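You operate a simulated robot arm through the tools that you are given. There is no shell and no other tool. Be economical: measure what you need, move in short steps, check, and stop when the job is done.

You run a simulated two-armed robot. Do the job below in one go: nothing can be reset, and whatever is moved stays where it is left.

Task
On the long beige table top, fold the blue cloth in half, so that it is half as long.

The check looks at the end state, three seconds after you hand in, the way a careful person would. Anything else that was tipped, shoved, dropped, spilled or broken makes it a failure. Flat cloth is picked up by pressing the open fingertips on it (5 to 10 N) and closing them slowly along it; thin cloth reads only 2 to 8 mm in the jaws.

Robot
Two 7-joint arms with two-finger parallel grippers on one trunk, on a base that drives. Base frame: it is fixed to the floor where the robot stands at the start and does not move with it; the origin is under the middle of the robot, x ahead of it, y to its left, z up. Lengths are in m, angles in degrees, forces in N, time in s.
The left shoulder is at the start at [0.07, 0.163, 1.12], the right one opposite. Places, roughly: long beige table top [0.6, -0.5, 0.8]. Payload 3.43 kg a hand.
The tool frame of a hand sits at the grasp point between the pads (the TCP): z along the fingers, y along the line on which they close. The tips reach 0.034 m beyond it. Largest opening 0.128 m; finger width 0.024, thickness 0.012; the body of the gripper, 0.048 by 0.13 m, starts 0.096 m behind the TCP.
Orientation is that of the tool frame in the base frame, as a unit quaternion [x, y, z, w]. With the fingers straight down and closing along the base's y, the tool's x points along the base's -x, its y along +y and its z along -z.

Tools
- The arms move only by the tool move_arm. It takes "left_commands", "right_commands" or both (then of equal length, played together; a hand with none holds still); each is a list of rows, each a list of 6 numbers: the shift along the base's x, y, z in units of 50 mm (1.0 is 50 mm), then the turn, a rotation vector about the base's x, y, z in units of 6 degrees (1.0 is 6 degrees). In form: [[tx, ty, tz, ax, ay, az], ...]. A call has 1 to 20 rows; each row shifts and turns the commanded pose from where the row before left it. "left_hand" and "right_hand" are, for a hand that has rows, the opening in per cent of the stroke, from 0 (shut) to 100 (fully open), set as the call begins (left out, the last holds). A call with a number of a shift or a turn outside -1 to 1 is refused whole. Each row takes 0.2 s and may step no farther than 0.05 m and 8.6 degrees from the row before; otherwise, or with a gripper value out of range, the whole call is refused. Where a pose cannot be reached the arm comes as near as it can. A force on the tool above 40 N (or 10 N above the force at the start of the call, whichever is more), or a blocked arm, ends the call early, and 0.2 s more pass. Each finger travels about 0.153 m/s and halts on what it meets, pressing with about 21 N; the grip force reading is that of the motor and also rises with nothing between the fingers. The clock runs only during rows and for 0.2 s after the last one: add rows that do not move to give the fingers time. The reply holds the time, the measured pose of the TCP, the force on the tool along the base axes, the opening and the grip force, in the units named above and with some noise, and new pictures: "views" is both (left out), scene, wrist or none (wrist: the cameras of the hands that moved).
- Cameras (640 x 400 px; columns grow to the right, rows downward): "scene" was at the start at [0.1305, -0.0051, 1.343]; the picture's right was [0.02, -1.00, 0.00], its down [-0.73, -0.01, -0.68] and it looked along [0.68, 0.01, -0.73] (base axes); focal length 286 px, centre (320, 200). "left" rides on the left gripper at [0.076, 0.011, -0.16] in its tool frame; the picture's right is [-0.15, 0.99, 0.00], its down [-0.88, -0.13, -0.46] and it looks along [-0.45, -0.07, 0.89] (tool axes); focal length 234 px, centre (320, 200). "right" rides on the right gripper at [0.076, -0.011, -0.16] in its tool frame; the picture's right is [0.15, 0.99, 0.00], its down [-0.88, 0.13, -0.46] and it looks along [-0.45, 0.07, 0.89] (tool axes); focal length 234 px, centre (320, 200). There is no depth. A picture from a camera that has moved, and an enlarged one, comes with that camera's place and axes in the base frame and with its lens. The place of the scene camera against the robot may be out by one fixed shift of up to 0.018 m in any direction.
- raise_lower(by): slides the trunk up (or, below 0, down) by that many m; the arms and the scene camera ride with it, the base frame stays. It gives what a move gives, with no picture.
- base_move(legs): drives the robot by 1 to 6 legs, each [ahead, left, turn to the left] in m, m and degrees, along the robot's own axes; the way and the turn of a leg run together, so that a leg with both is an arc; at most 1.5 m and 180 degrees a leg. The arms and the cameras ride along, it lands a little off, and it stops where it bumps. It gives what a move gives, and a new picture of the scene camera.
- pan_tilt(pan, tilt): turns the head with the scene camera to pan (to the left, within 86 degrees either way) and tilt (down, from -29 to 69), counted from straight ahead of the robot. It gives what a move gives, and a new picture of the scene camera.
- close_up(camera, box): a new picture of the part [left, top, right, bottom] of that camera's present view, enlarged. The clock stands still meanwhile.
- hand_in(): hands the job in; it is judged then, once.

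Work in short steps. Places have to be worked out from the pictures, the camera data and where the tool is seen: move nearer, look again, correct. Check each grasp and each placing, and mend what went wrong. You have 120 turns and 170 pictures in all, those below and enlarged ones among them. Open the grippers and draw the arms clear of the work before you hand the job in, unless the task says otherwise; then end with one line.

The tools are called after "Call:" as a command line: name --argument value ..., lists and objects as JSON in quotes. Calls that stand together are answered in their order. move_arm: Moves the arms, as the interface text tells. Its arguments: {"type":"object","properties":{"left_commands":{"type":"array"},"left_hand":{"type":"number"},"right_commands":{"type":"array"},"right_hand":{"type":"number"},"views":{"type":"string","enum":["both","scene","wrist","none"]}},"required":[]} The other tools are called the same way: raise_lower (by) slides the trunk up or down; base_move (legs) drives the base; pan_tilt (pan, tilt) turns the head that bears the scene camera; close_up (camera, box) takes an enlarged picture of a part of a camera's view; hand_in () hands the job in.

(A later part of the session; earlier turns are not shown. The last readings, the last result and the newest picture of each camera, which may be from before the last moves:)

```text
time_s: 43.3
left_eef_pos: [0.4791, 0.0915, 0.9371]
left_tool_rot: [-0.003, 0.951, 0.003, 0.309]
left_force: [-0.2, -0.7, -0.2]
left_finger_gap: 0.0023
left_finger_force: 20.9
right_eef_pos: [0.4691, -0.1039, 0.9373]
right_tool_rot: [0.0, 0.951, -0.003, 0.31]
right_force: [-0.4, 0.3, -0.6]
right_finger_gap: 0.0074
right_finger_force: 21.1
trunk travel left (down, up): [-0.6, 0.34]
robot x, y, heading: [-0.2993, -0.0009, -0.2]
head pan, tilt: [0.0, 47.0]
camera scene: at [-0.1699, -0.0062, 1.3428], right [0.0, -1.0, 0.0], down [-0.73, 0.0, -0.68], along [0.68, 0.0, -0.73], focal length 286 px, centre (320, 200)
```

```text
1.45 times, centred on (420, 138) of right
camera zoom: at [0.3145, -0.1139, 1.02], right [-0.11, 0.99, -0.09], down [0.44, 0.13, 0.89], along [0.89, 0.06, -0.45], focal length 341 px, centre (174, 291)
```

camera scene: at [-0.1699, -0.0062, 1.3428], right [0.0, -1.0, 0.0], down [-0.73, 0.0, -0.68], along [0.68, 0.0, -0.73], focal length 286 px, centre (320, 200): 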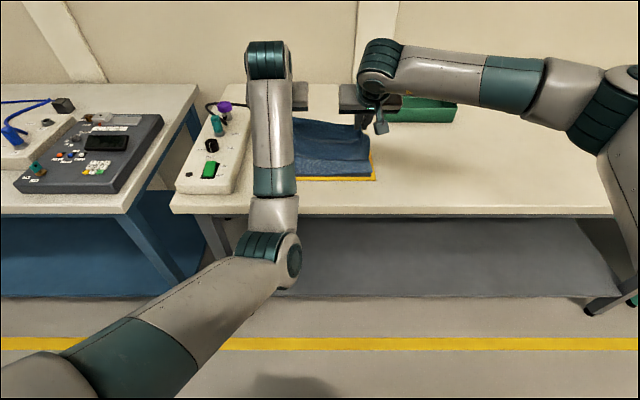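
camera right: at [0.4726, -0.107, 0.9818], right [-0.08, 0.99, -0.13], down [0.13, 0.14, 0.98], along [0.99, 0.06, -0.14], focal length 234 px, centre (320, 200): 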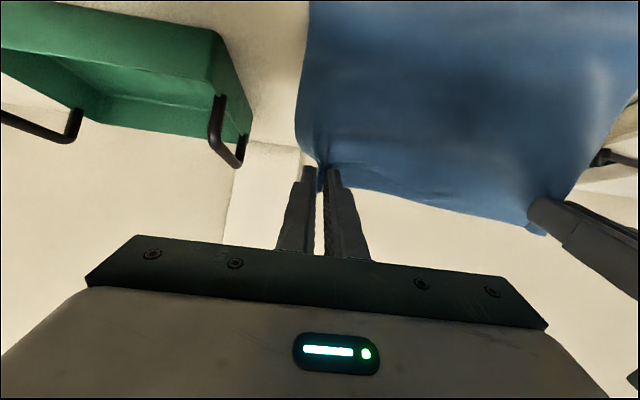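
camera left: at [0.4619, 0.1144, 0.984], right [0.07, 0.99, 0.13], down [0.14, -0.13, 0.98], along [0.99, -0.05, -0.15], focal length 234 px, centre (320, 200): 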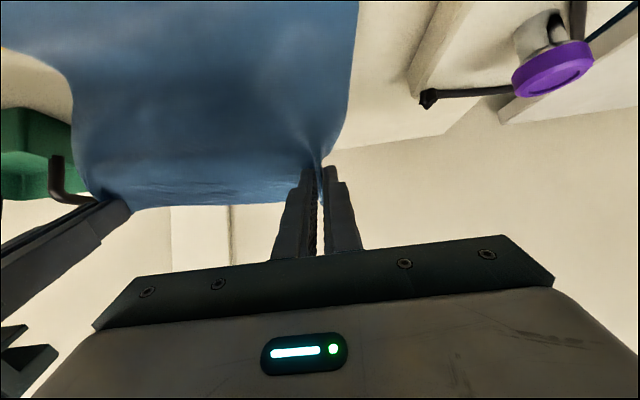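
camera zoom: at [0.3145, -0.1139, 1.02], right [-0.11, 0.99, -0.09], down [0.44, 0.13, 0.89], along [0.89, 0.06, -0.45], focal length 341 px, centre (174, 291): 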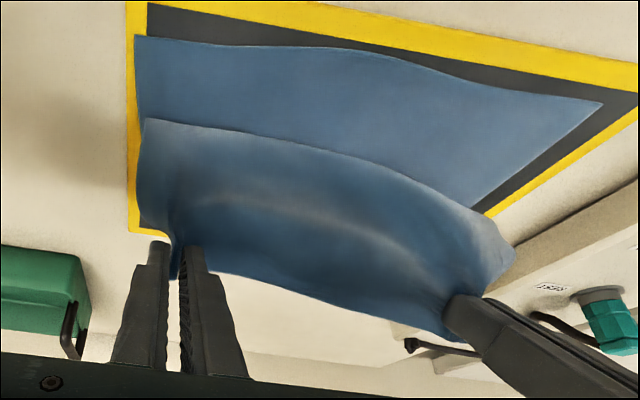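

A good view: the held edge hangs above the lower layer, whose near edge is clear. I lower along the arc in steps, tilting a little.

Call:
move_arm --left_commands '[[-0.2, 0, -0.2, 0, -0.5, 0], [-0.2, 0, -0.25, 0, -0.5, 0], [-0.15, 0, -0.3, 0, -0.5, 0], [-0.1, 0, -0.3, 0, -0.5, 0], [0, 0, -0.3, 0, 0, 0], [0, 0, 0, 0, 0, 0]]' --right_commands '[[-0.2, 0, -0.2, 0, -0.5, 0], [-0.2, 0, -0.25, 0, -0.5, 0], [-0.15, 0, -0.3, 0, -0.5, 0], [-0.1, 0, -0.3, 0, -0.5, 0], [0, 0, -0.3, 0, 0, 0], [0, 0, 0, 0, 0, 0]]' --views "scene"

Call:
close_up --camera "right" --box '[220, 50, 640, 275]'

Call:
close_up --camera "left" --box '[0, 50, 440, 275]'

```text
time_s: 44.7
left_eef_pos: [0.4606, 0.1237, 0.889]
left_tool_rot: [-0.009, 0.905, 0.028, 0.425]
left_force: [-3.9, -34.9, -5.6]
left_finger_gap: 0.0033
left_finger_force: 21.6
right_eef_pos: [0.4373, -0.1001, 0.8677]
right_tool_rot: [-0.001, 0.913, 0.001, 0.408]
right_force: [5.3, 35.8, 5.1]
right_finger_gap: 0.0055
right_finger_force: 20.9
trunk travel left (down, up): [-0.6, 0.34]
robot x, y, heading: [-0.2979, 0.0015, -0.2]
head pan, tilt: [0.0, 47.0]
camera scene: at [-0.169, -0.0061, 1.3428], right [0.0, -1.0, 0.0], down [-0.73, 0.0, -0.68], along [0.68, 0.0, -0.73], focal length 286 px, centre (320, 200)
```

scene: 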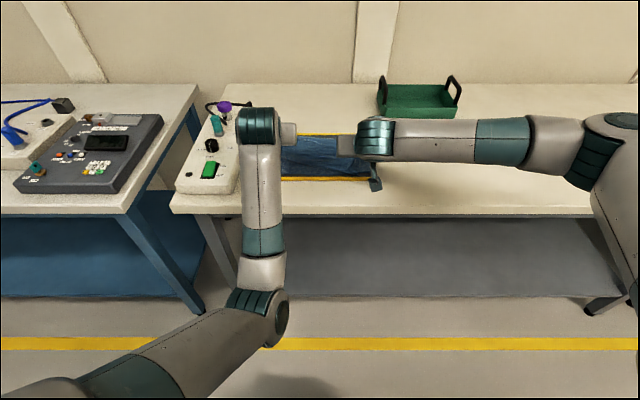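

```text
1.52 times, centred on (430, 162) of right
camera zoom: at [0.2695, -0.1114, 0.9176], right [-0.1, 0.99, -0.11], down [0.25, 0.13, 0.96], along [0.96, 0.07, -0.26], focal length 357 px, centre (152, 257)
```

zoom: 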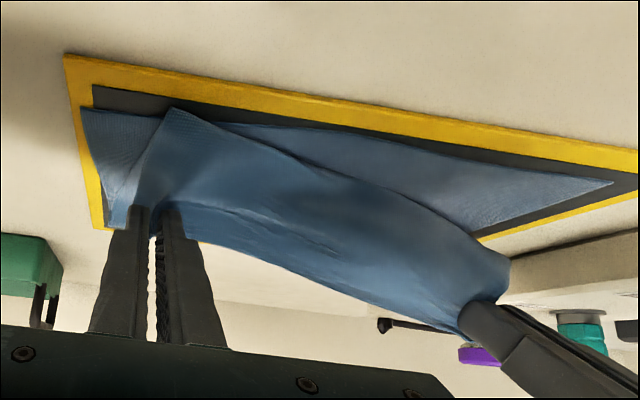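

```text
1.45 times, centred on (220, 162) of left
camera zoom: at [0.2889, 0.1279, 0.9343], right [0.05, 0.99, 0.15], down [0.22, -0.16, 0.96], along [0.97, -0.02, -0.22], focal length 341 px, centre (466, 254)
```

zoom: 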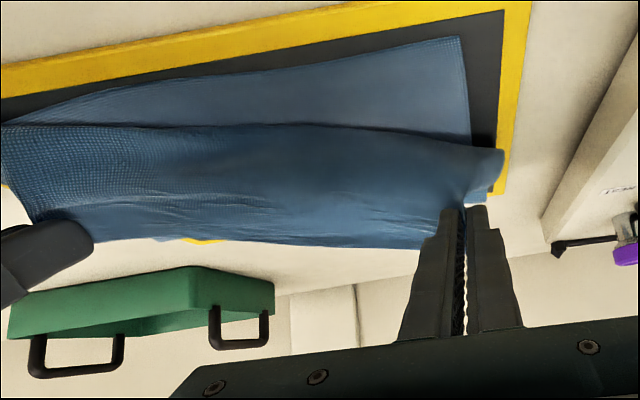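

The left arm is held off (y 0.124 with 35 N sideways), its forearm likely resting on the table edge because of the tilt. I raise a little and untilt both hands to lift the forearm clear.

Call:
move_arm --left_commands '[[0.1, 0, 0.3, 0, 0.5, 0], [0.1, 0, 0.2, 0, 1, 0], [0.06, 0, 0.05, 0, 1, 0], [0.06, 0, 0.05, 0, 1, 0], [0.06, 0, 0.05, 0, 1, 0], [0, 0, 0, 0, 0, 0]]' --right_commands '[[0.1, 0, 0.3, 0, 0.5, 0], [0.1, 0, 0.2, 0, 1, 0], [0.06, 0, 0.05, 0, 1, 0], [0.06, 0, 0.05, 0, 1, 0], [0.06, 0, 0.05, 0, 1, 0], [0, 0, 0, 0, 0, 0]]' --views "scene"

Call:
close_up --camera "left" --box '[0, 50, 440, 275]'

```text
time_s: 46.1
left_eef_pos: [0.467, 0.0906, 0.9017]
left_tool_rot: [-0.001, 0.983, 0.004, 0.182]
left_force: [-0.1, -0.5, -0.5]
left_finger_gap: 0.0021
left_finger_force: 20.8
right_eef_pos: [0.4565, -0.106, 0.9014]
right_tool_rot: [0.002, 0.983, -0.003, 0.182]
right_force: [-0.2, 0.9, 0.2]
right_finger_gap: 0.0023
right_finger_force: 20.9
trunk travel left (down, up): [-0.6, 0.34]
robot x, y, heading: [-0.2999, -0.0004, -0.1]
head pan, tilt: [0.0, 47.0]
camera scene: at [-0.1691, -0.0066, 1.3428], right [0.0, -1.0, 0.0], down [-0.73, 0.0, -0.68], along [0.68, 0.0, -0.73], focal length 286 px, centre (320, 200)
```

scene: 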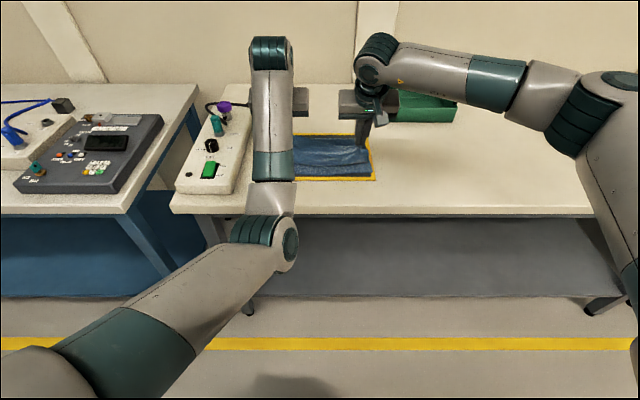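

```text
1.45 times, centred on (220, 162) of left
camera zoom: at [0.3389, 0.1018, 1.0241], right [0.13, 0.99, 0.06], down [0.66, -0.13, 0.74], along [0.74, -0.06, -0.67], focal length 341 px, centre (466, 254)
```

zoom: 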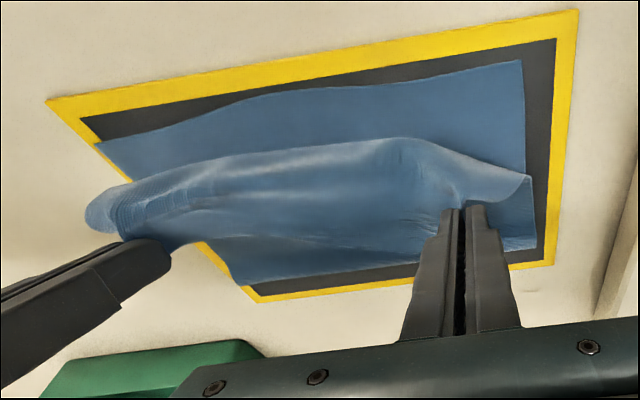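

Both hands are recovered and still hold, at 21° tilt with the arm clear. I lower the edge from here toward the near edge without tilting.

Call:
move_arm --left_commands '[[-0.12, 0, -0.2, 0, 0, 0], [-0.12, 0, -0.2, 0, 0, 0], [-0.12, 0, -0.2, 0, 0, 0], [-0.12, 0, -0.2, 0, 0, 0], [0, 0, 0, 0, 0, 0]]' --right_commands '[[-0.12, 0, -0.2, 0, 0, 0], [-0.12, 0, -0.2, 0, 0, 0], [-0.12, 0, -0.2, 0, 0, 0], [-0.12, 0, -0.2, 0, 0, 0], [0, 0, 0, 0, 0, 0]]' --views "none"

Call:
close_up --camera "left" --box '[0, 50, 440, 275]'

Call:
close_up --camera "right" --box '[220, 50, 640, 275]'

```text
time_s: 47.3
left_eef_pos: [0.4436, 0.0931, 0.8605]
left_tool_rot: [-0.003, 0.983, 0.005, 0.183]
left_force: [-0.1, -0.9, -0.2]
left_finger_gap: 0.0022
left_finger_force: 20.8
right_eef_pos: [0.4328, -0.1041, 0.8612]
right_tool_rot: [0.0, 0.983, -0.003, 0.182]
right_force: [0.3, 0.4, -0.2]
right_finger_gap: 0.0024
right_finger_force: 21.0
trunk travel left (down, up): [-0.6, 0.34]
robot x, y, heading: [-0.2993, 0.0025, -0.1]
head pan, tilt: [0.0, 47.0]
```

```text
1.45 times, centred on (220, 162) of left
camera zoom: at [0.3159, 0.1031, 0.984], right [0.13, 0.99, 0.06], down [0.66, -0.13, 0.74], along [0.74, -0.06, -0.67], focal length 341 px, centre (466, 254)
```

zoom: 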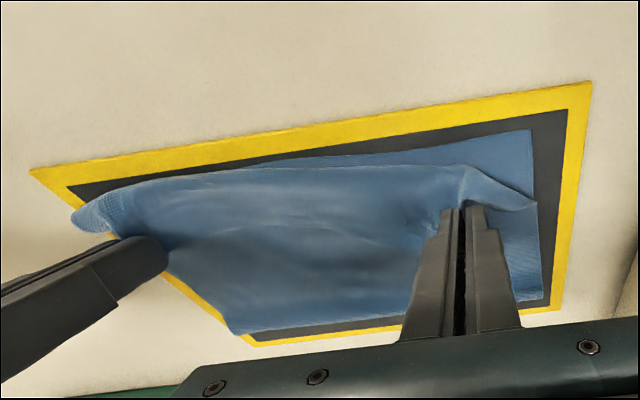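

```text
1.52 times, centred on (430, 162) of right
camera zoom: at [0.3051, -0.114, 0.9819], right [-0.13, 0.99, -0.06], down [0.66, 0.13, 0.74], along [0.74, 0.06, -0.67], focal length 357 px, centre (152, 257)
```

zoom: 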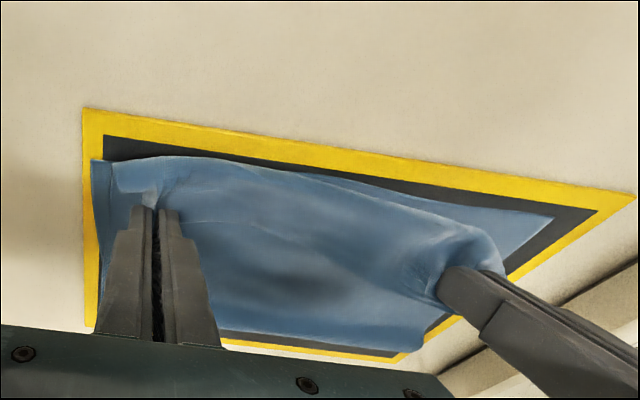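

The two layers look close to aligned. I lower the last bit and open the fingers gently to release.

Call:
move_arm --left_commands '[[-0.05, 0, -0.12, 0, 0, 0], [-0.05, 0, -0.12, 0, 0, 0], [0, 0, 0, 0, 0, 0]]' --right_commands '[[0, 0, -0.12, 0, 0, 0], [0, 0, -0.12, 0, 0, 0], [0, 0, 0, 0, 0, 0]]' --views "none"

Call:
move_arm --left_commands '[[0, 0, 0, 0, 0, 0], [0, 0, 0, 0, 0, 0], [0, 0, 0.1, 0, 0, 0], [0, 0, 0.3, 0, 0, 0], [0, 0, 0.5, 0, 0, 0], [0, 0, 0.8, 0, 0, 0], [0, 0, 0.8, 0, 0, 0], [0, 0, 0, 0, 0, 0]]' --right_commands '[[0, 0, 0, 0, 0, 0], [0, 0, 0, 0, 0, 0], [0, 0, 0.1, 0, 0, 0], [0, 0, 0.3, 0, 0, 0], [0, 0, 0.5, 0, 0, 0], [0, 0, 0.8, 0, 0, 0], [0, 0, 0.8, 0, 0, 0], [0, 0, 0, 0, 0, 0]]' --left_hand 25 --right_hand 25

```text
time_s: 48.1
left_eef_pos: [0.4387, 0.0959, 0.8518]
left_tool_rot: [-0.003, 0.983, 0.005, 0.183]
left_force: [0.1, 0.4, 0.7]
left_finger_gap: 0.0024
left_finger_force: 20.4
right_eef_pos: [0.432, -0.1054, 0.8495]
right_tool_rot: [0.0, 0.983, -0.003, 0.183]
right_force: [0.6, -0.7, -0.4]
right_finger_gap: 0.0022
right_finger_force: 21.2
trunk travel left (down, up): [-0.6, 0.34]
robot x, y, heading: [-0.2991, 0.0031, -0.3]
head pan, tilt: [0.0, 47.0]
```

```text
time_s: 49.9
left_eef_pos: [0.4724, 0.0895, 0.9566]
left_tool_rot: [-0.002, 0.983, 0.003, 0.182]
left_force: [0.7, 0.3, -0.5]
left_finger_gap: 0.0321
left_finger_force: 0.1
left hand out of reach, approached as far as the arm can: row 6, 7
right_eef_pos: [0.4337, -0.1028, 0.9738]
right_tool_rot: [0.0, 0.983, -0.004, 0.182]
right_force: [0.3, -0.7, 0.1]
right_finger_gap: 0.0322
right_finger_force: 0.0
trunk travel left (down, up): [-0.6, 0.34]
robot x, y, heading: [-0.3005, 0.0004, -0.1]
head pan, tilt: [0.0, 47.0]
camera scene: at [-0.1678, -0.0057, 1.3426], right [0.0, -1.0, 0.0], down [-0.73, 0.0, -0.68], along [0.68, 0.0, -0.73], focal length 286 px, centre (320, 200)
camera right: at [0.3068, -0.1121, 1.0948], right [-0.13, 0.99, -0.06], down [0.66, 0.13, 0.74], along [0.74, 0.06, -0.67], focal length 234 px, centre (320, 200)
camera left: at [0.3426, 0.0999, 1.0788], right [0.13, 0.99, 0.06], down [0.66, -0.13, 0.74], along [0.74, -0.06, -0.67], focal length 234 px, centre (320, 200)
```

scene: 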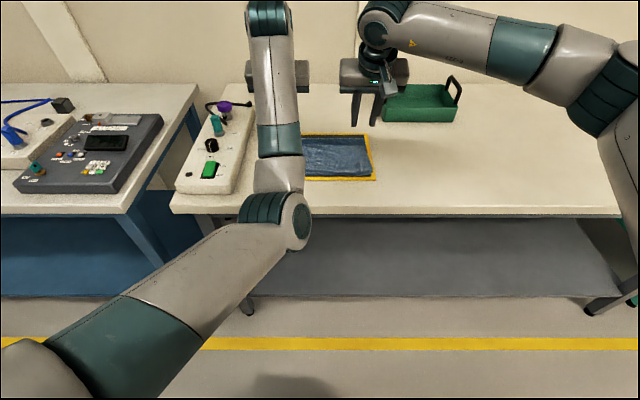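
right: 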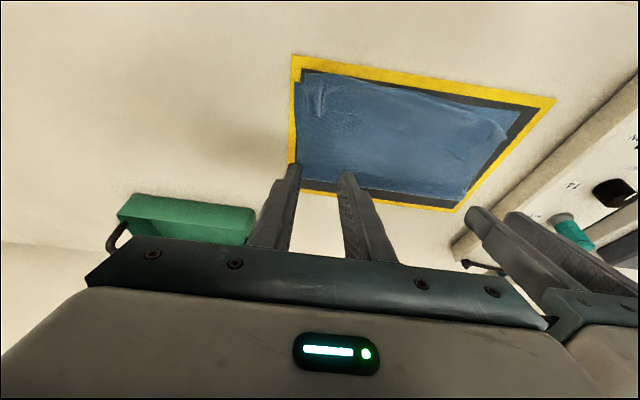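
left: 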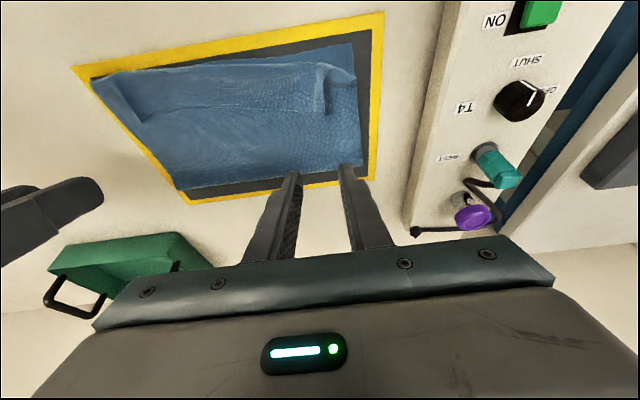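

Both hands released and the cloth lies folded on the mat. I look closer at the result.

Call:
close_up --camera "left" --box '[60, 0, 400, 212]'

Call:
close_up --camera "right" --box '[270, 40, 570, 228]'

```text
1.88 times, centred on (230, 106) of left
camera zoom: at [0.3426, 0.0999, 1.0788], right [0.13, 0.99, 0.06], down [0.66, -0.13, 0.74], along [0.74, -0.06, -0.67], focal length 441 px, centre (489, 377)
```

zoom: 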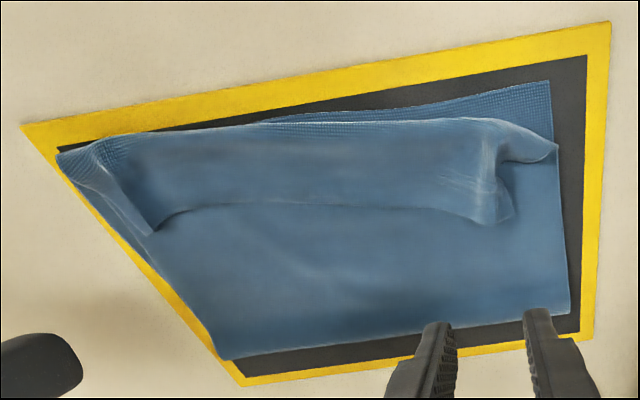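

```text
2.13 times, centred on (420, 134) of right
camera zoom: at [0.3068, -0.1121, 1.0948], right [-0.13, 0.99, -0.06], down [0.66, 0.13, 0.74], along [0.74, 0.06, -0.67], focal length 498 px, centre (107, 340)
```

zoom: 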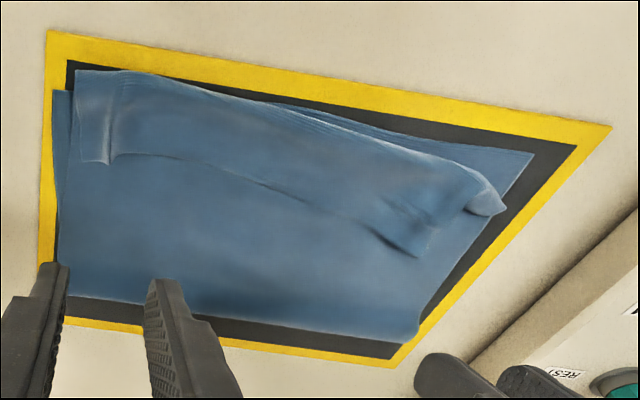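

The edge stayed rolled back as a flap of about 45 mm on top, and the fold line is at x≈0.575 instead of about 0.61. I will re-grasp the flap edge and re-lay the fold; first I bring the left arm out to the side to recover a good elbow posture.

Call:
move_arm --left_commands '[[0, 0.6, 0.3, 0, 0.35, 0], [0, 0.6, 0.3, 0, 0.35, 0], [0, 0.6, 0.3, 0, 0.35, 0], [0, 0.6, 0.3, 0, 0.35, 0], [0, 0.6, 0.3, 0, 0.35, 0], [0, 0.6, 0.3, 0, 0.35, 0], [0, 0.6, 0.3, 0, 0.35, 0], [0, 0.6, 0.3, 0, 0.35, 0], [0, 0.6, 0.2, 0, 0.35, 0], [0, 0.6, 0.2, 0, 0.35, 0], [0, 0, 0, 0, 0, 0], [0, 0, 0, 0, 0, 0]]' --views "scene"

```text
time_s: 52.5
left_eef_pos: [0.485, 0.3965, 1.091]
left_tool_rot: [0.0, 1.0, 0.005, 0.0]
left_force: [-0.6, 0.2, 0.3]
left_finger_gap: 0.032
left_finger_force: 0.1
left hand out of reach, approached as far as the arm can: row 1, 2
right_eef_pos: [0.4329, -0.103, 0.9733]
right_tool_rot: [0.0, 0.983, -0.004, 0.183]
right_force: [0.2, -0.7, -0.2]
right_finger_gap: 0.032
right_finger_force: 0.0
trunk travel left (down, up): [-0.6, 0.34]
robot x, y, heading: [-0.3005, 0.0007, -0.0]
head pan, tilt: [0.0, 47.0]
camera scene: at [-0.1687, -0.0056, 1.3428], right [0.0, -1.0, 0.0], down [-0.73, 0.0, -0.68], along [0.68, 0.0, -0.73], focal length 286 px, centre (320, 200)
```

scene: 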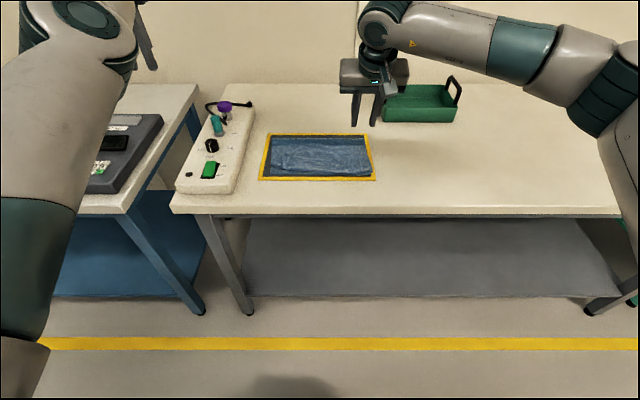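

The left elbow is out again. I take an unobstructed close look at the cloth.

Call:
close_up --camera "scene" --box '[250, 120, 390, 200]'

```text
4.57 times, centred on (320, 160) of scene
camera zoom: at [-0.1687, -0.0056, 1.3428], right [0.0, -1.0, 0.0], down [-0.73, 0.0, -0.68], along [0.68, 0.0, -0.73], focal length 1309 px, centre (320, 383)
```

zoom: 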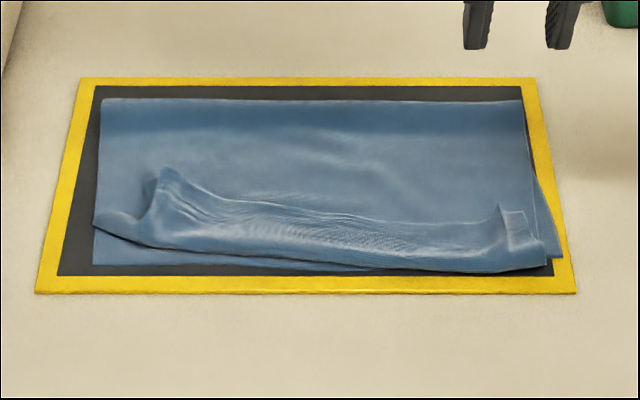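

The pinch marks stand up as small peaks at about left (0.487, 0.105) and right (0.452, -0.109), which makes them easy to grip. I bring both hands above them, tools straight down.

Call:
move_arm --left_commands '[[0, -0.83, 0, 0, 0, 0], [0, -0.83, 0, 0, 0, 0], [0, -0.83, 0, 0, 0, 0], [0, -0.83, 0, 0, 0, 0], [0, -0.83, 0, 0, 0, 0], [0, -0.83, -0.4, 0, 0, 0], [0, -0.83, -0.4, 0, 0, 0], [0, 0, -0.8, 0, 0, 0], [0, 0, -0.8, 0, 0, 0], [0, 0, -0.8, 0, 0, 0], [0, 0, 0, 0, 0, 0]]' --right_commands '[[0.08, 0, 0, 0, 0.7, 0], [0.08, 0, 0, 0, 0.7, 0], [0.08, 0, 0, 0, 0.7, 0], [0.08, 0, 0, 0, 0.7, 0], [0.08, 0, 0, 0, 0.7, 0], [0.04, -0.1, -0.2, 0, 0, 0], [0, 0, -0.2, 0, 0, 0], [0, 0, -0.2, 0, 0, 0], [0, 0, -0.2, 0, 0, 0], [0, 0, -0.2, 0, 0, 0], [0, 0, 0, 0, 0, 0]]' --left_hand 35 --right_hand 35

```text
time_s: 54.9
left_eef_pos: [0.4856, 0.1145, 0.9298]
left_tool_rot: [-0.001, 1.0, 0.005, 0.0]
left_force: [0.5, 0.0, -1.2]
left_finger_gap: 0.0448
left_finger_force: 0.1
left hand out of reach, approached as far as the arm can: row 7
right_eef_pos: [0.454, -0.1103, 0.9233]
right_tool_rot: [0.001, 1.0, -0.003, 0.0]
right_force: [0.8, 0.1, -0.5]
right_finger_gap: 0.0446
right_finger_force: 0.1
trunk travel left (down, up): [-0.6, 0.34]
robot x, y, heading: [-0.295, 0.0034, -0.2]
head pan, tilt: [0.0, 47.0]
camera scene: at [-0.1693, -0.0065, 1.3429], right [0.0, -1.0, 0.0], down [-0.73, 0.0, -0.68], along [0.68, 0.0, -0.73], focal length 286 px, centre (320, 200)
camera right: at [0.3791, -0.1191, 1.0819], right [-0.15, 0.99, -0.01], down [0.88, 0.13, 0.46], along [0.45, 0.06, -0.89], focal length 234 px, centre (320, 200)
camera left: at [0.4095, 0.1251, 1.0901], right [0.14, 0.99, 0.01], down [0.88, -0.13, 0.45], along [0.45, -0.06, -0.89], focal length 234 px, centre (320, 200)
```

scene: 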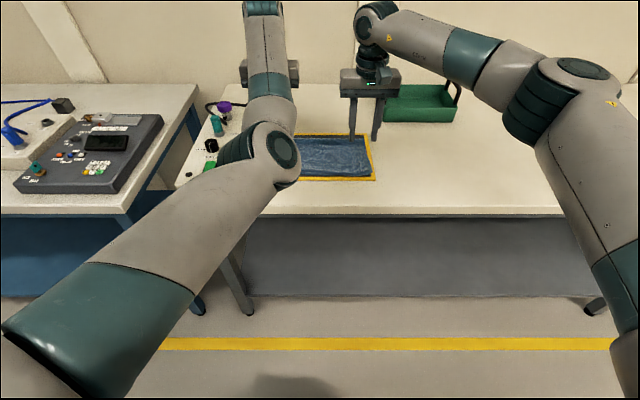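
right: 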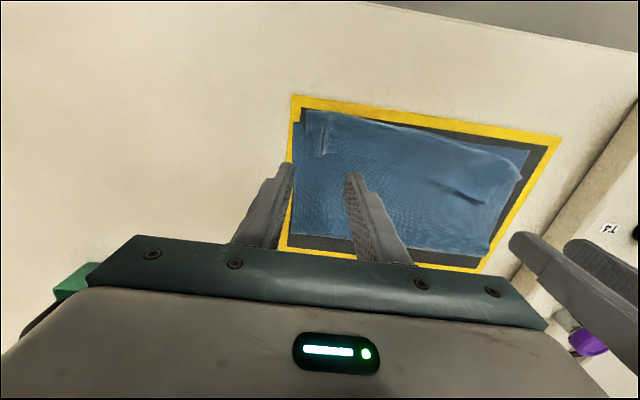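
left: 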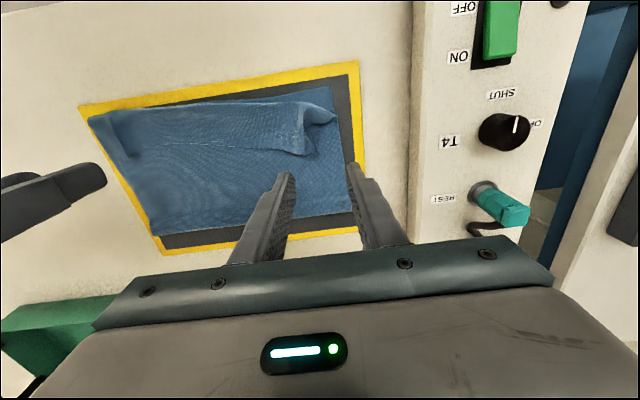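

The ridges are at left (0.468, 0.101) and right (0.444, -0.110). I align over them and come down to just above.

Call:
move_arm --left_commands '[[-0.35, -0.27, -0.4, 0, 0, 0], [0, 0, -0.5, 0, 0, 0], [0, 0, -0.4, 0, 0, 0], [0, 0, 0, 0, 0, 0]]' --right_commands '[[-0.2, 0, -0.4, 0, 0, 0], [0, 0, -0.4, 0, 0, 0], [0, 0, -0.4, 0, 0, 0], [0, 0, 0, 0, 0, 0]]' --views "wrist"

```text
time_s: 55.9
left_eef_pos: [0.4751, 0.1014, 0.8649]
left_tool_rot: [-0.001, 1.0, 0.004, 0.0]
left_force: [-0.2, -0.1, 0.6]
left_finger_gap: 0.0449
left_finger_force: 0.1
left hand out of reach, approached as far as the arm can: row 1
right_eef_pos: [0.4451, -0.1117, 0.8633]
right_tool_rot: [0.001, 1.0, -0.003, 0.0]
right_force: [0.2, -0.9, 0.1]
right_finger_gap: 0.0449
right_finger_force: 0.1
trunk travel left (down, up): [-0.6, 0.34]
robot x, y, heading: [-0.2978, -0.0024, 0.2]
head pan, tilt: [0.0, 47.0]
camera right: at [0.3708, -0.1211, 1.0223], right [-0.15, 0.99, -0.01], down [0.88, 0.13, 0.46], along [0.45, 0.06, -0.89], focal length 234 px, centre (320, 200)
camera left: at [0.3993, 0.111, 1.0255], right [0.14, 0.99, 0.01], down [0.88, -0.13, 0.45], along [0.45, -0.06, -0.89], focal length 234 px, centre (320, 200)
```

right: 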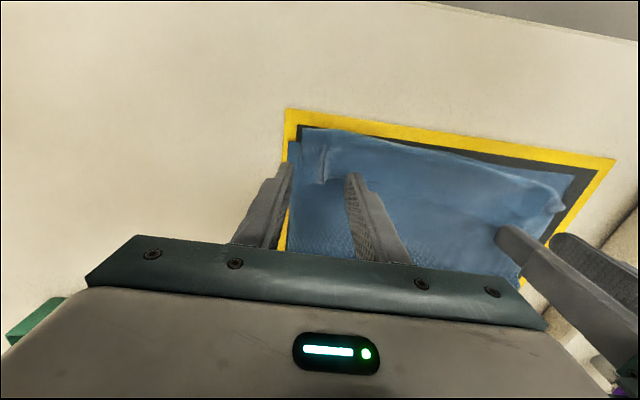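
left: 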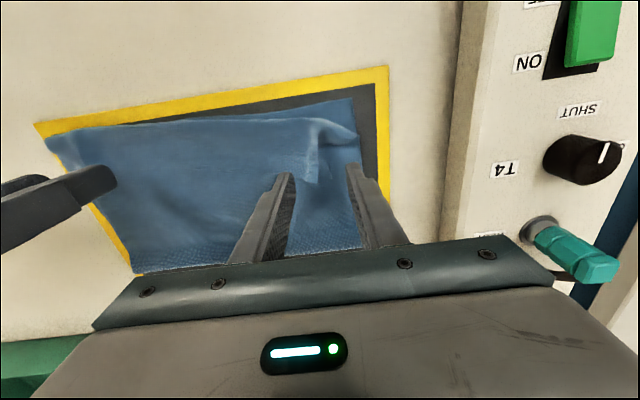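

The ridges lie between the fingers on both sides. I lower to just above the lower layers and close.

Call:
move_arm --left_commands '[[0, -0.06, -0.2, 0, 0, 0], [0, 0, -0.19, 0, 0, 0], [0, 0, 0, 0, 0, 0]]' --right_commands '[[-0.08, 0, -0.2, 0, 0, 0], [0, 0, -0.17, 0, 0, 0], [0, 0, 0, 0, 0, 0]]' --views "none"

Call:
move_arm --left_commands '[[0, 0, 0, 0, 0, 0]]' --right_commands '[[0, 0, 0, 0, 0, 0]]' --left_hand 18 --right_hand 18 --views "none"

Call:
move_arm --left_commands '[[0, 0, 0, 0, 0, 0]]' --right_commands '[[0, 0, 0, 0, 0, 0]]' --left_hand 9 --right_hand 9 --views "none"

Call:
move_arm --left_commands '[[0, 0, 0, 0, 0, 0], [0, 0, 0, 0, 0, 0]]' --right_commands '[[0, 0, 0, 0, 0, 0], [0, 0, 0, 0, 0, 0]]' --left_hand 0 --right_hand 0 --views "wrist"

```text
time_s: 56.7
left_eef_pos: [0.4762, 0.0986, 0.8471]
left_tool_rot: [-0.001, 1.0, 0.005, 0.0]
left_force: [0.0, 0.9, 0.2]
left_finger_gap: 0.0446
left_finger_force: 0.1
right_eef_pos: [0.4412, -0.1115, 0.8446]
right_tool_rot: [0.001, 1.0, -0.003, 0.001]
right_force: [-0.5, 0.4, 0.3]
right_finger_gap: 0.0448
right_finger_force: 0.1
trunk travel left (down, up): [-0.6, 0.34]
robot x, y, heading: [-0.2993, -0.0016, 0.1]
head pan, tilt: [0.0, 47.0]
```

```text
time_s: 57.1
left_eef_pos: [0.4762, 0.0997, 0.8471]
left_tool_rot: [-0.001, 1.0, 0.005, 0.0]
left_force: [0.3, 1.0, -0.6]
left_finger_gap: 0.0231
left_finger_force: 0.0
right_eef_pos: [0.441, -0.1119, 0.8452]
right_tool_rot: [0.0, 1.0, -0.003, 0.0]
right_force: [-0.3, -0.1, 0.6]
right_finger_gap: 0.023
right_finger_force: 0.0
trunk travel left (down, up): [-0.6, 0.34]
robot x, y, heading: [-0.2993, 0.0003, 0.0]
head pan, tilt: [0.0, 47.0]
```

```text
time_s: 57.5
left_eef_pos: [0.475, 0.0999, 0.8474]
left_tool_rot: [-0.001, 1.0, 0.004, 0.0]
left_force: [-0.4, -0.3, 0.4]
left_finger_gap: 0.0114
left_finger_force: 0.2
right_eef_pos: [0.4415, -0.1105, 0.8452]
right_tool_rot: [0.0, 1.0, -0.003, 0.0]
right_force: [0.2, -0.2, 0.1]
right_finger_gap: 0.0116
right_finger_force: 0.0
trunk travel left (down, up): [-0.6, 0.34]
robot x, y, heading: [-0.2994, -0.0007, -0.0]
head pan, tilt: [0.0, 47.0]
```

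```text
time_s: 58.1
left_eef_pos: [0.4761, 0.0988, 0.8466]
left_tool_rot: [-0.001, 1.0, 0.004, -0.001]
left_force: [-0.5, -4.6, -0.4]
left_finger_gap: 0.0022
left_finger_force: 20.8
right_eef_pos: [0.4406, -0.1105, 0.8452]
right_tool_rot: [0.0, 1.0, -0.003, 0.0]
right_force: [0.8, 5.3, 0.8]
right_finger_gap: 0.0029
right_finger_force: 21.0
trunk travel left (down, up): [-0.6, 0.34]
robot x, y, heading: [-0.299, -0.0012, -0.1]
head pan, tilt: [0.0, 47.0]
camera right: at [0.3656, -0.1201, 1.0042], right [-0.15, 0.99, -0.01], down [0.88, 0.13, 0.46], along [0.45, 0.06, -0.89], focal length 234 px, centre (320, 200)
camera left: at [0.4003, 0.109, 1.007], right [0.14, 0.99, 0.01], down [0.88, -0.13, 0.45], along [0.45, -0.06, -0.89], focal length 234 px, centre (320, 200)
```

right: 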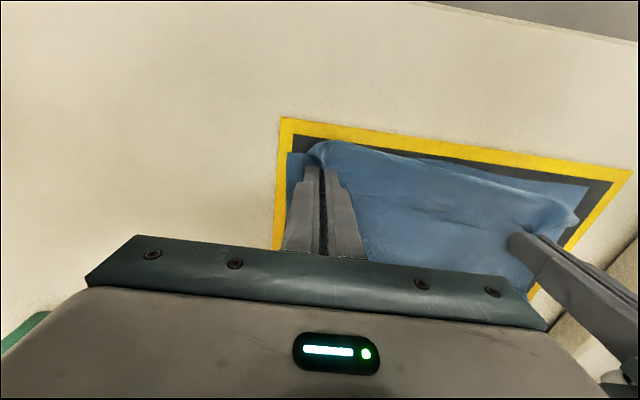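
left: 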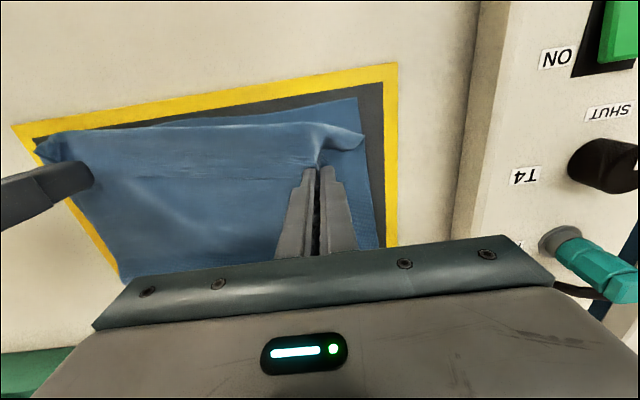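

Both hands have the flap edge (2–3 mm). I lift straight up 100 mm, evening the right hand forward.

Call:
move_arm --left_commands '[[0, -0.02, 0.4, 0, 0, 0], [0, -0.02, 0.5, 0, 0, 0], [0, 0, 0.5, 0, 0, 0], [0, 0, 0.5, 0, 0, 0], [0, 0, 0.2, 0, 0, 0], [0, 0, 0, 0, 0, 0]]' --right_commands '[[0.1, 0.02, 0.4, 0, 0, 0], [0.15, 0.02, 0.5, 0, 0, 0], [0.15, 0, 0.5, 0, 0, 0], [0.15, 0, 0.5, 0, 0, 0], [0.15, 0, 0.2, 0, 0, 0], [0, 0, 0, 0, 0, 0]]'

```text
time_s: 59.5
left_eef_pos: [0.484, 0.0982, 0.9453]
left_tool_rot: [-0.001, 1.0, 0.003, -0.001]
left_force: [0.4, -1.3, 0.9]
left_finger_gap: 0.0024
left_finger_force: 20.8
left hand out of reach, approached as far as the arm can: row 4
right_eef_pos: [0.4759, -0.1082, 0.9507]
right_tool_rot: [0.0, 1.0, -0.004, 0.0]
right_force: [0.0, 0.8, -0.5]
right_finger_gap: 0.003
right_finger_force: 20.7
trunk travel left (down, up): [-0.6, 0.34]
robot x, y, heading: [-0.3014, 0.0008, -0.1]
head pan, tilt: [0.0, 47.0]
camera scene: at [-0.1686, -0.0063, 1.3427], right [0.0, -1.0, 0.0], down [-0.73, 0.0, -0.68], along [0.68, 0.0, -0.73], focal length 286 px, centre (320, 200)
camera right: at [0.4016, -0.1168, 1.1104], right [-0.15, 0.99, -0.01], down [0.88, 0.13, 0.46], along [0.45, 0.06, -0.89], focal length 234 px, centre (320, 200)
camera left: at [0.4078, 0.1092, 1.1069], right [0.14, 0.99, 0.01], down [0.88, -0.13, 0.45], along [0.45, -0.06, -0.89], focal length 234 px, centre (320, 200)
```

scene: 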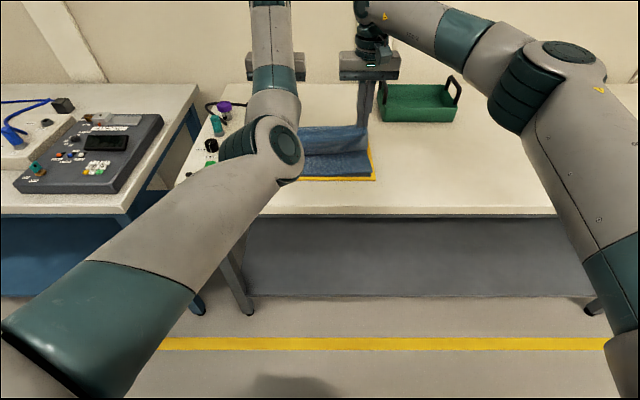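
right: 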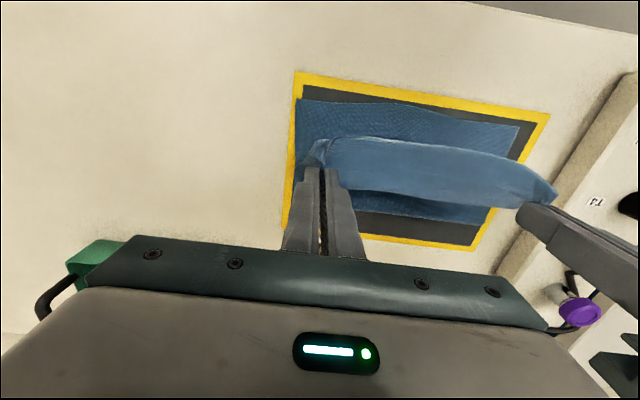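
left: 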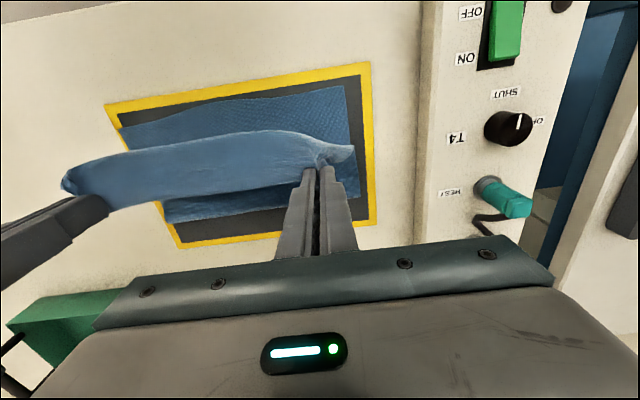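

Only the top layer came up, held at both ends. I drive 0.18 m ahead to lay more cloth down on the far side.

Call:
base_move --legs '[[0.18, 0, 0]]'

Call:
close_up --camera "right" --box '[200, 0, 640, 275]'

```text
time_s: 61.0
left_eef_pos: [0.6633, 0.0949, 0.9454]
left_tool_rot: [0.002, 1.0, 0.004, -0.002]
left_force: [0.7, -0.7, -0.9]
left_finger_gap: 0.0022
left_finger_force: 20.8
right_eef_pos: [0.6558, -0.1112, 0.952]
right_tool_rot: [0.003, 1.0, -0.004, 0.0]
right_force: [0.1, 1.0, 0.0]
right_finger_gap: 0.003
right_finger_force: 20.6
trunk travel left (down, up): [-0.6, 0.34]
robot x, y, heading: [-0.119, 0.0016, -0.4]
head pan, tilt: [0.0, 47.0]
camera scene: at [0.0111, -0.007, 1.3427], right [0.0, -1.0, 0.0], down [-0.73, 0.0, -0.68], along [0.68, 0.0, -0.73], focal length 286 px, centre (320, 200)
```

scene: 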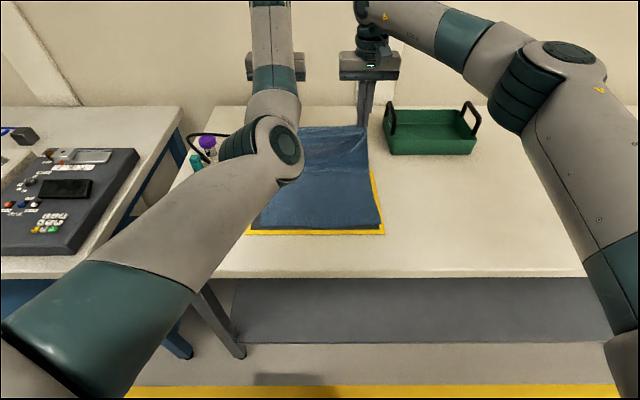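

```text
1.45 times, centred on (420, 138) of right
camera zoom: at [0.5806, -0.1202, 1.11], right [-0.14, 0.99, -0.01], down [0.88, 0.13, 0.45], along [0.45, 0.06, -0.89], focal length 341 px, centre (174, 291)
```

zoom: 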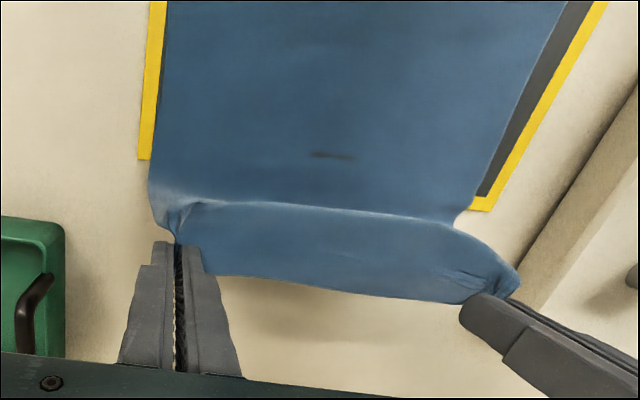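

Now the fold line lies near x 0.62. I use the trunk for height and the base for x so the arm posture stays fixed: first up 0.045 m, then back 0.13 m along the arc.

Call:
raise_lower --by 0.045

Call:
base_move --legs '[[-0.13, 0, 0]]'

Call:
raise_lower --by -0.04

Call:
base_move --legs '[[-0.05, 0, 0]]'

Call:
close_up --camera "right" --box '[200, 0, 640, 275]'

```text
time_s: 61.9
left_eef_pos: [0.6619, 0.0944, 0.991]
left_tool_rot: [0.0, 1.0, 0.004, 0.0]
left_force: [-0.1, -1.0, -0.3]
left_finger_gap: 0.0026
left_finger_force: 21.6
right_eef_pos: [0.6556, -0.1119, 0.997]
right_tool_rot: [0.003, 1.0, -0.004, 0.0]
right_force: [-0.1, 1.3, 0.0]
right_finger_gap: 0.0029
right_finger_force: 20.9
trunk travel left (down, up): [-0.645, 0.295]
robot x, y, heading: [-0.1232, 0.0019, 0.1]
head pan, tilt: [0.0, 47.0]
```

```text
time_s: 63.2
left_eef_pos: [0.5354, 0.0972, 0.99]
left_tool_rot: [-0.002, 1.0, 0.005, -0.001]
left_force: [0.1, -1.6, 0.3]
left_finger_gap: 0.0023
left_finger_force: 21.1
right_eef_pos: [0.5281, -0.1084, 0.9953]
right_tool_rot: [0.002, 1.0, -0.004, 0.001]
right_force: [0.3, 1.3, 0.2]
right_finger_gap: 0.0028
right_finger_force: 20.6
trunk travel left (down, up): [-0.645, 0.295]
robot x, y, heading: [-0.2471, 0.0024, 0.1]
head pan, tilt: [0.0, 47.0]
camera scene: at [-0.1165, -0.0064, 1.3876], right [0.0, -1.0, 0.0], down [-0.73, 0.0, -0.68], along [0.68, 0.0, -0.73], focal length 286 px, centre (320, 200)
```

scene: 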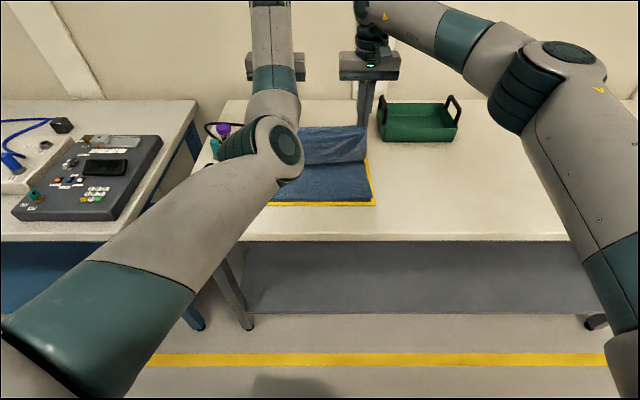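

```text
time_s: 64.0
left_eef_pos: [0.5346, 0.0977, 0.952]
left_tool_rot: [0.0, 1.0, 0.005, -0.001]
left_force: [0.2, -0.4, -0.9]
left_finger_gap: 0.0024
left_finger_force: 21.5
right_eef_pos: [0.5276, -0.1084, 0.9568]
right_tool_rot: [0.001, 1.0, -0.002, 0.001]
right_force: [0.3, 0.7, -1.1]
right_finger_gap: 0.0029
right_finger_force: 20.9
trunk travel left (down, up): [-0.605, 0.335]
robot x, y, heading: [-0.2497, 0.0021, 0.1]
head pan, tilt: [0.0, 47.0]
```

```text
time_s: 64.9
left_eef_pos: [0.4881, 0.0978, 0.9511]
left_tool_rot: [0.0, 1.0, 0.004, -0.001]
left_force: [-0.2, -0.9, 0.2]
left_finger_gap: 0.0023
left_finger_force: 21.4
right_eef_pos: [0.4796, -0.1078, 0.9559]
right_tool_rot: [0.001, 1.0, -0.004, -0.001]
right_force: [-1.1, 1.5, 0.2]
right_finger_gap: 0.0033
right_finger_force: 20.8
trunk travel left (down, up): [-0.605, 0.335]
robot x, y, heading: [-0.2937, -0.0004, 0.2]
head pan, tilt: [0.0, 47.0]
camera scene: at [-0.1643, -0.0063, 1.3476], right [0.0, -1.0, 0.0], down [-0.73, 0.0, -0.68], along [0.68, 0.0, -0.73], focal length 286 px, centre (320, 200)
```

scene: 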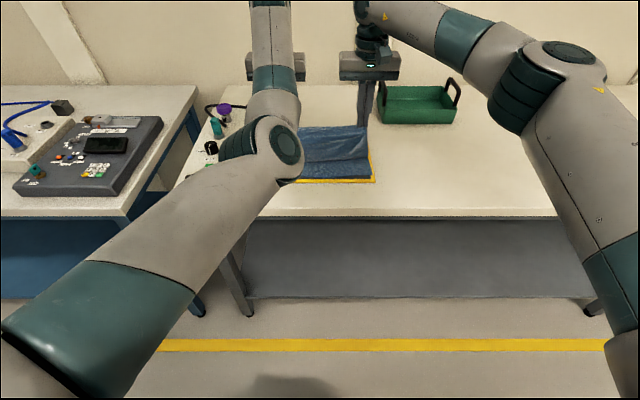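

```text
1.45 times, centred on (420, 138) of right
camera zoom: at [0.4056, -0.1177, 1.1147], right [-0.14, 0.99, -0.01], down [0.88, 0.13, 0.45], along [0.45, 0.06, -0.89], focal length 341 px, centre (174, 291)
```

zoom: 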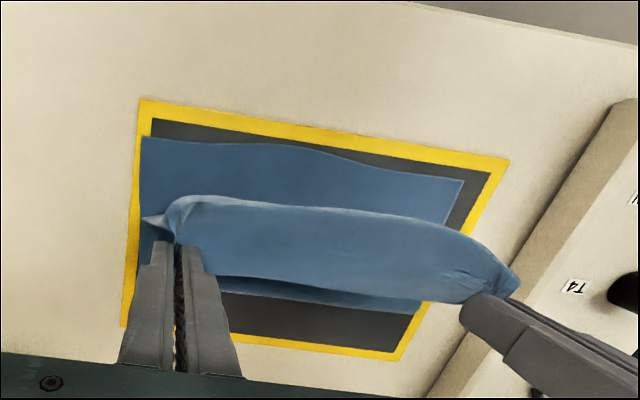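

The y-closing pinch makes the sheet leave the fingers toward me and belly out, which spoils the fold. I'll lay the cloth flat again and re-grasp the far edge with the fingers closing along x, so the sheet hangs straight from the tips. I drive forward and lower step by step.

Call:
base_move --legs '[[0.2, 0, 0]]'

Call:
raise_lower --by -0.05

Call:
base_move --legs '[[0.07, 0, 0]]'

Call:
raise_lower --by -0.045

```text
time_s: 66.5
left_eef_pos: [0.6876, 0.1054, 0.9518]
left_tool_rot: [-0.004, 1.0, 0.005, -0.002]
left_force: [0.4, -2.0, -0.1]
left_finger_gap: 0.0026
left_finger_force: 20.5
right_eef_pos: [0.6837, -0.1018, 0.9566]
right_tool_rot: [-0.003, 1.0, -0.004, 0.0]
right_force: [-0.1, 2.0, -0.5]
right_finger_gap: 0.003
right_finger_force: 21.3
trunk travel left (down, up): [-0.605, 0.335]
robot x, y, heading: [-0.0945, 0.0027, 0.4]
head pan, tilt: [0.0, 47.0]
camera scene: at [0.0375, -0.0045, 1.3478], right [0.01, -1.0, 0.0], down [-0.73, -0.01, -0.68], along [0.68, 0.01, -0.73], focal length 286 px, centre (320, 200)
```

scene: 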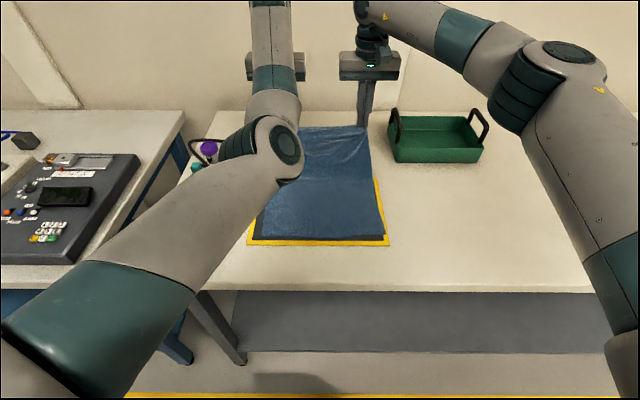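

```text
time_s: 67.5
left_eef_pos: [0.6873, 0.106, 0.9022]
left_tool_rot: [-0.004, 1.0, 0.005, -0.001]
left_force: [0.1, -1.1, -0.3]
left_finger_gap: 0.0028
left_finger_force: 20.8
right_eef_pos: [0.6822, -0.1019, 0.9071]
right_tool_rot: [-0.003, 1.0, -0.003, 0.001]
right_force: [0.3, 1.0, 0.8]
right_finger_gap: 0.003
right_finger_force: 20.9
trunk travel left (down, up): [-0.555, 0.385]
robot x, y, heading: [-0.0928, 0.0019, 0.5]
head pan, tilt: [0.0, 47.0]
```

```text
time_s: 68.5
left_eef_pos: [0.7559, 0.1081, 0.9006]
left_tool_rot: [-0.006, 1.0, 0.004, -0.002]
left_force: [0.2, -0.9, 0.0]
left_finger_gap: 0.0026
left_finger_force: 20.9
right_eef_pos: [0.7524, -0.0983, 0.9047]
right_tool_rot: [-0.004, 1.0, -0.003, -0.001]
right_force: [0.1, 1.1, -0.1]
right_finger_gap: 0.003
right_finger_force: 21.4
trunk travel left (down, up): [-0.555, 0.385]
robot x, y, heading: [-0.0272, 0.002, 0.5]
head pan, tilt: [0.0, 47.0]
camera scene: at [0.1055, -0.0037, 1.2976], right [0.01, -1.0, 0.0], down [-0.73, -0.01, -0.68], along [0.68, 0.01, -0.73], focal length 286 px, centre (320, 200)
```

scene: 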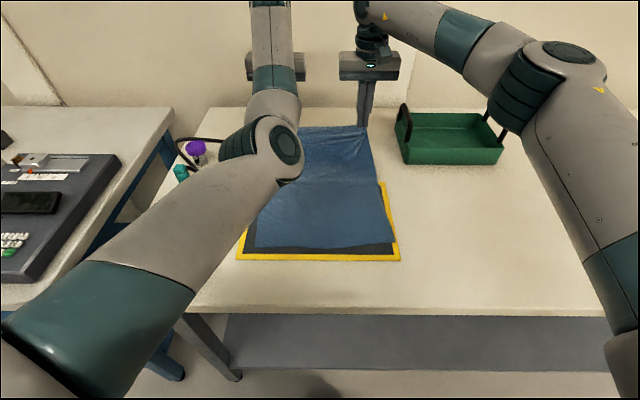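

```text
time_s: 69.3
left_eef_pos: [0.7549, 0.1079, 0.8564]
left_tool_rot: [-0.006, 1.0, 0.004, -0.001]
left_force: [0.0, -2.0, 1.0]
left_finger_gap: 0.0021
left_finger_force: 21.1
right_eef_pos: [0.7501, -0.0989, 0.8614]
right_tool_rot: [-0.004, 1.0, -0.004, 0.0]
right_force: [0.0, 0.6, 0.0]
right_finger_gap: 0.0032
right_finger_force: 21.4
trunk travel left (down, up): [-0.51, 0.43]
robot x, y, heading: [-0.0295, 0.0028, 0.7]
head pan, tilt: [0.0, 47.0]
```

I advance the last 0.03 m to straighten the cloth, then lower and release.

Call:
base_move --legs '[[0.03, 0, -0.5]]'

Call:
raise_lower --by -0.012

Call:
close_up --camera "right" --box '[200, 0, 640, 275]'

```text
time_s: 70.2
left_eef_pos: [0.7852, 0.1002, 0.856]
left_tool_rot: [-0.002, 1.0, 0.004, -0.001]
left_force: [0.4, -1.0, -0.2]
left_finger_gap: 0.0024
left_finger_force: 21.4
right_eef_pos: [0.7778, -0.1062, 0.8611]
right_tool_rot: [0.0, 1.0, -0.004, 0.0]
right_force: [0.1, 0.5, -1.0]
right_finger_gap: 0.0031
right_finger_force: 21.2
trunk travel left (down, up): [-0.51, 0.43]
robot x, y, heading: [0.0038, -0.0027, 0.2]
head pan, tilt: [0.0, 47.0]
camera scene: at [0.133, -0.0047, 1.2528], right [0.0, -1.0, 0.0], down [-0.73, 0.0, -0.68], along [0.68, 0.0, -0.73], focal length 286 px, centre (320, 200)
```

scene: 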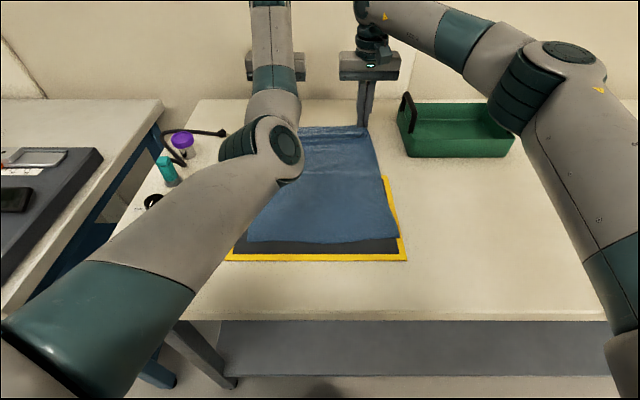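

```text
time_s: 70.8
left_eef_pos: [0.7851, 0.1006, 0.8452]
left_tool_rot: [-0.002, 1.0, 0.004, 0.0]
left_force: [-0.5, -1.1, 0.2]
left_finger_gap: 0.0024
left_finger_force: 21.5
right_eef_pos: [0.7783, -0.1042, 0.8479]
right_tool_rot: [0.0, 1.0, -0.003, 0.001]
right_force: [0.3, 1.3, 0.7]
right_finger_gap: 0.0032
right_finger_force: 20.9
trunk travel left (down, up): [-0.498, 0.442]
robot x, y, heading: [0.0026, 0.0006, 0.1]
head pan, tilt: [0.0, 47.0]
```

```text
1.45 times, centred on (420, 138) of right
camera zoom: at [0.703, -0.1148, 1.0079], right [-0.15, 0.99, -0.01], down [0.88, 0.13, 0.45], along [0.45, 0.06, -0.89], focal length 341 px, centre (174, 291)
```

zoom: 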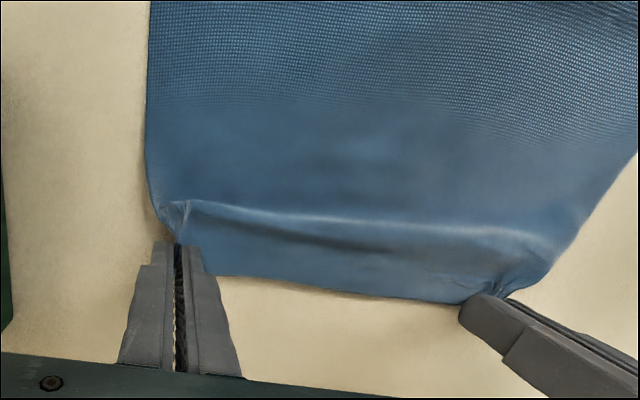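

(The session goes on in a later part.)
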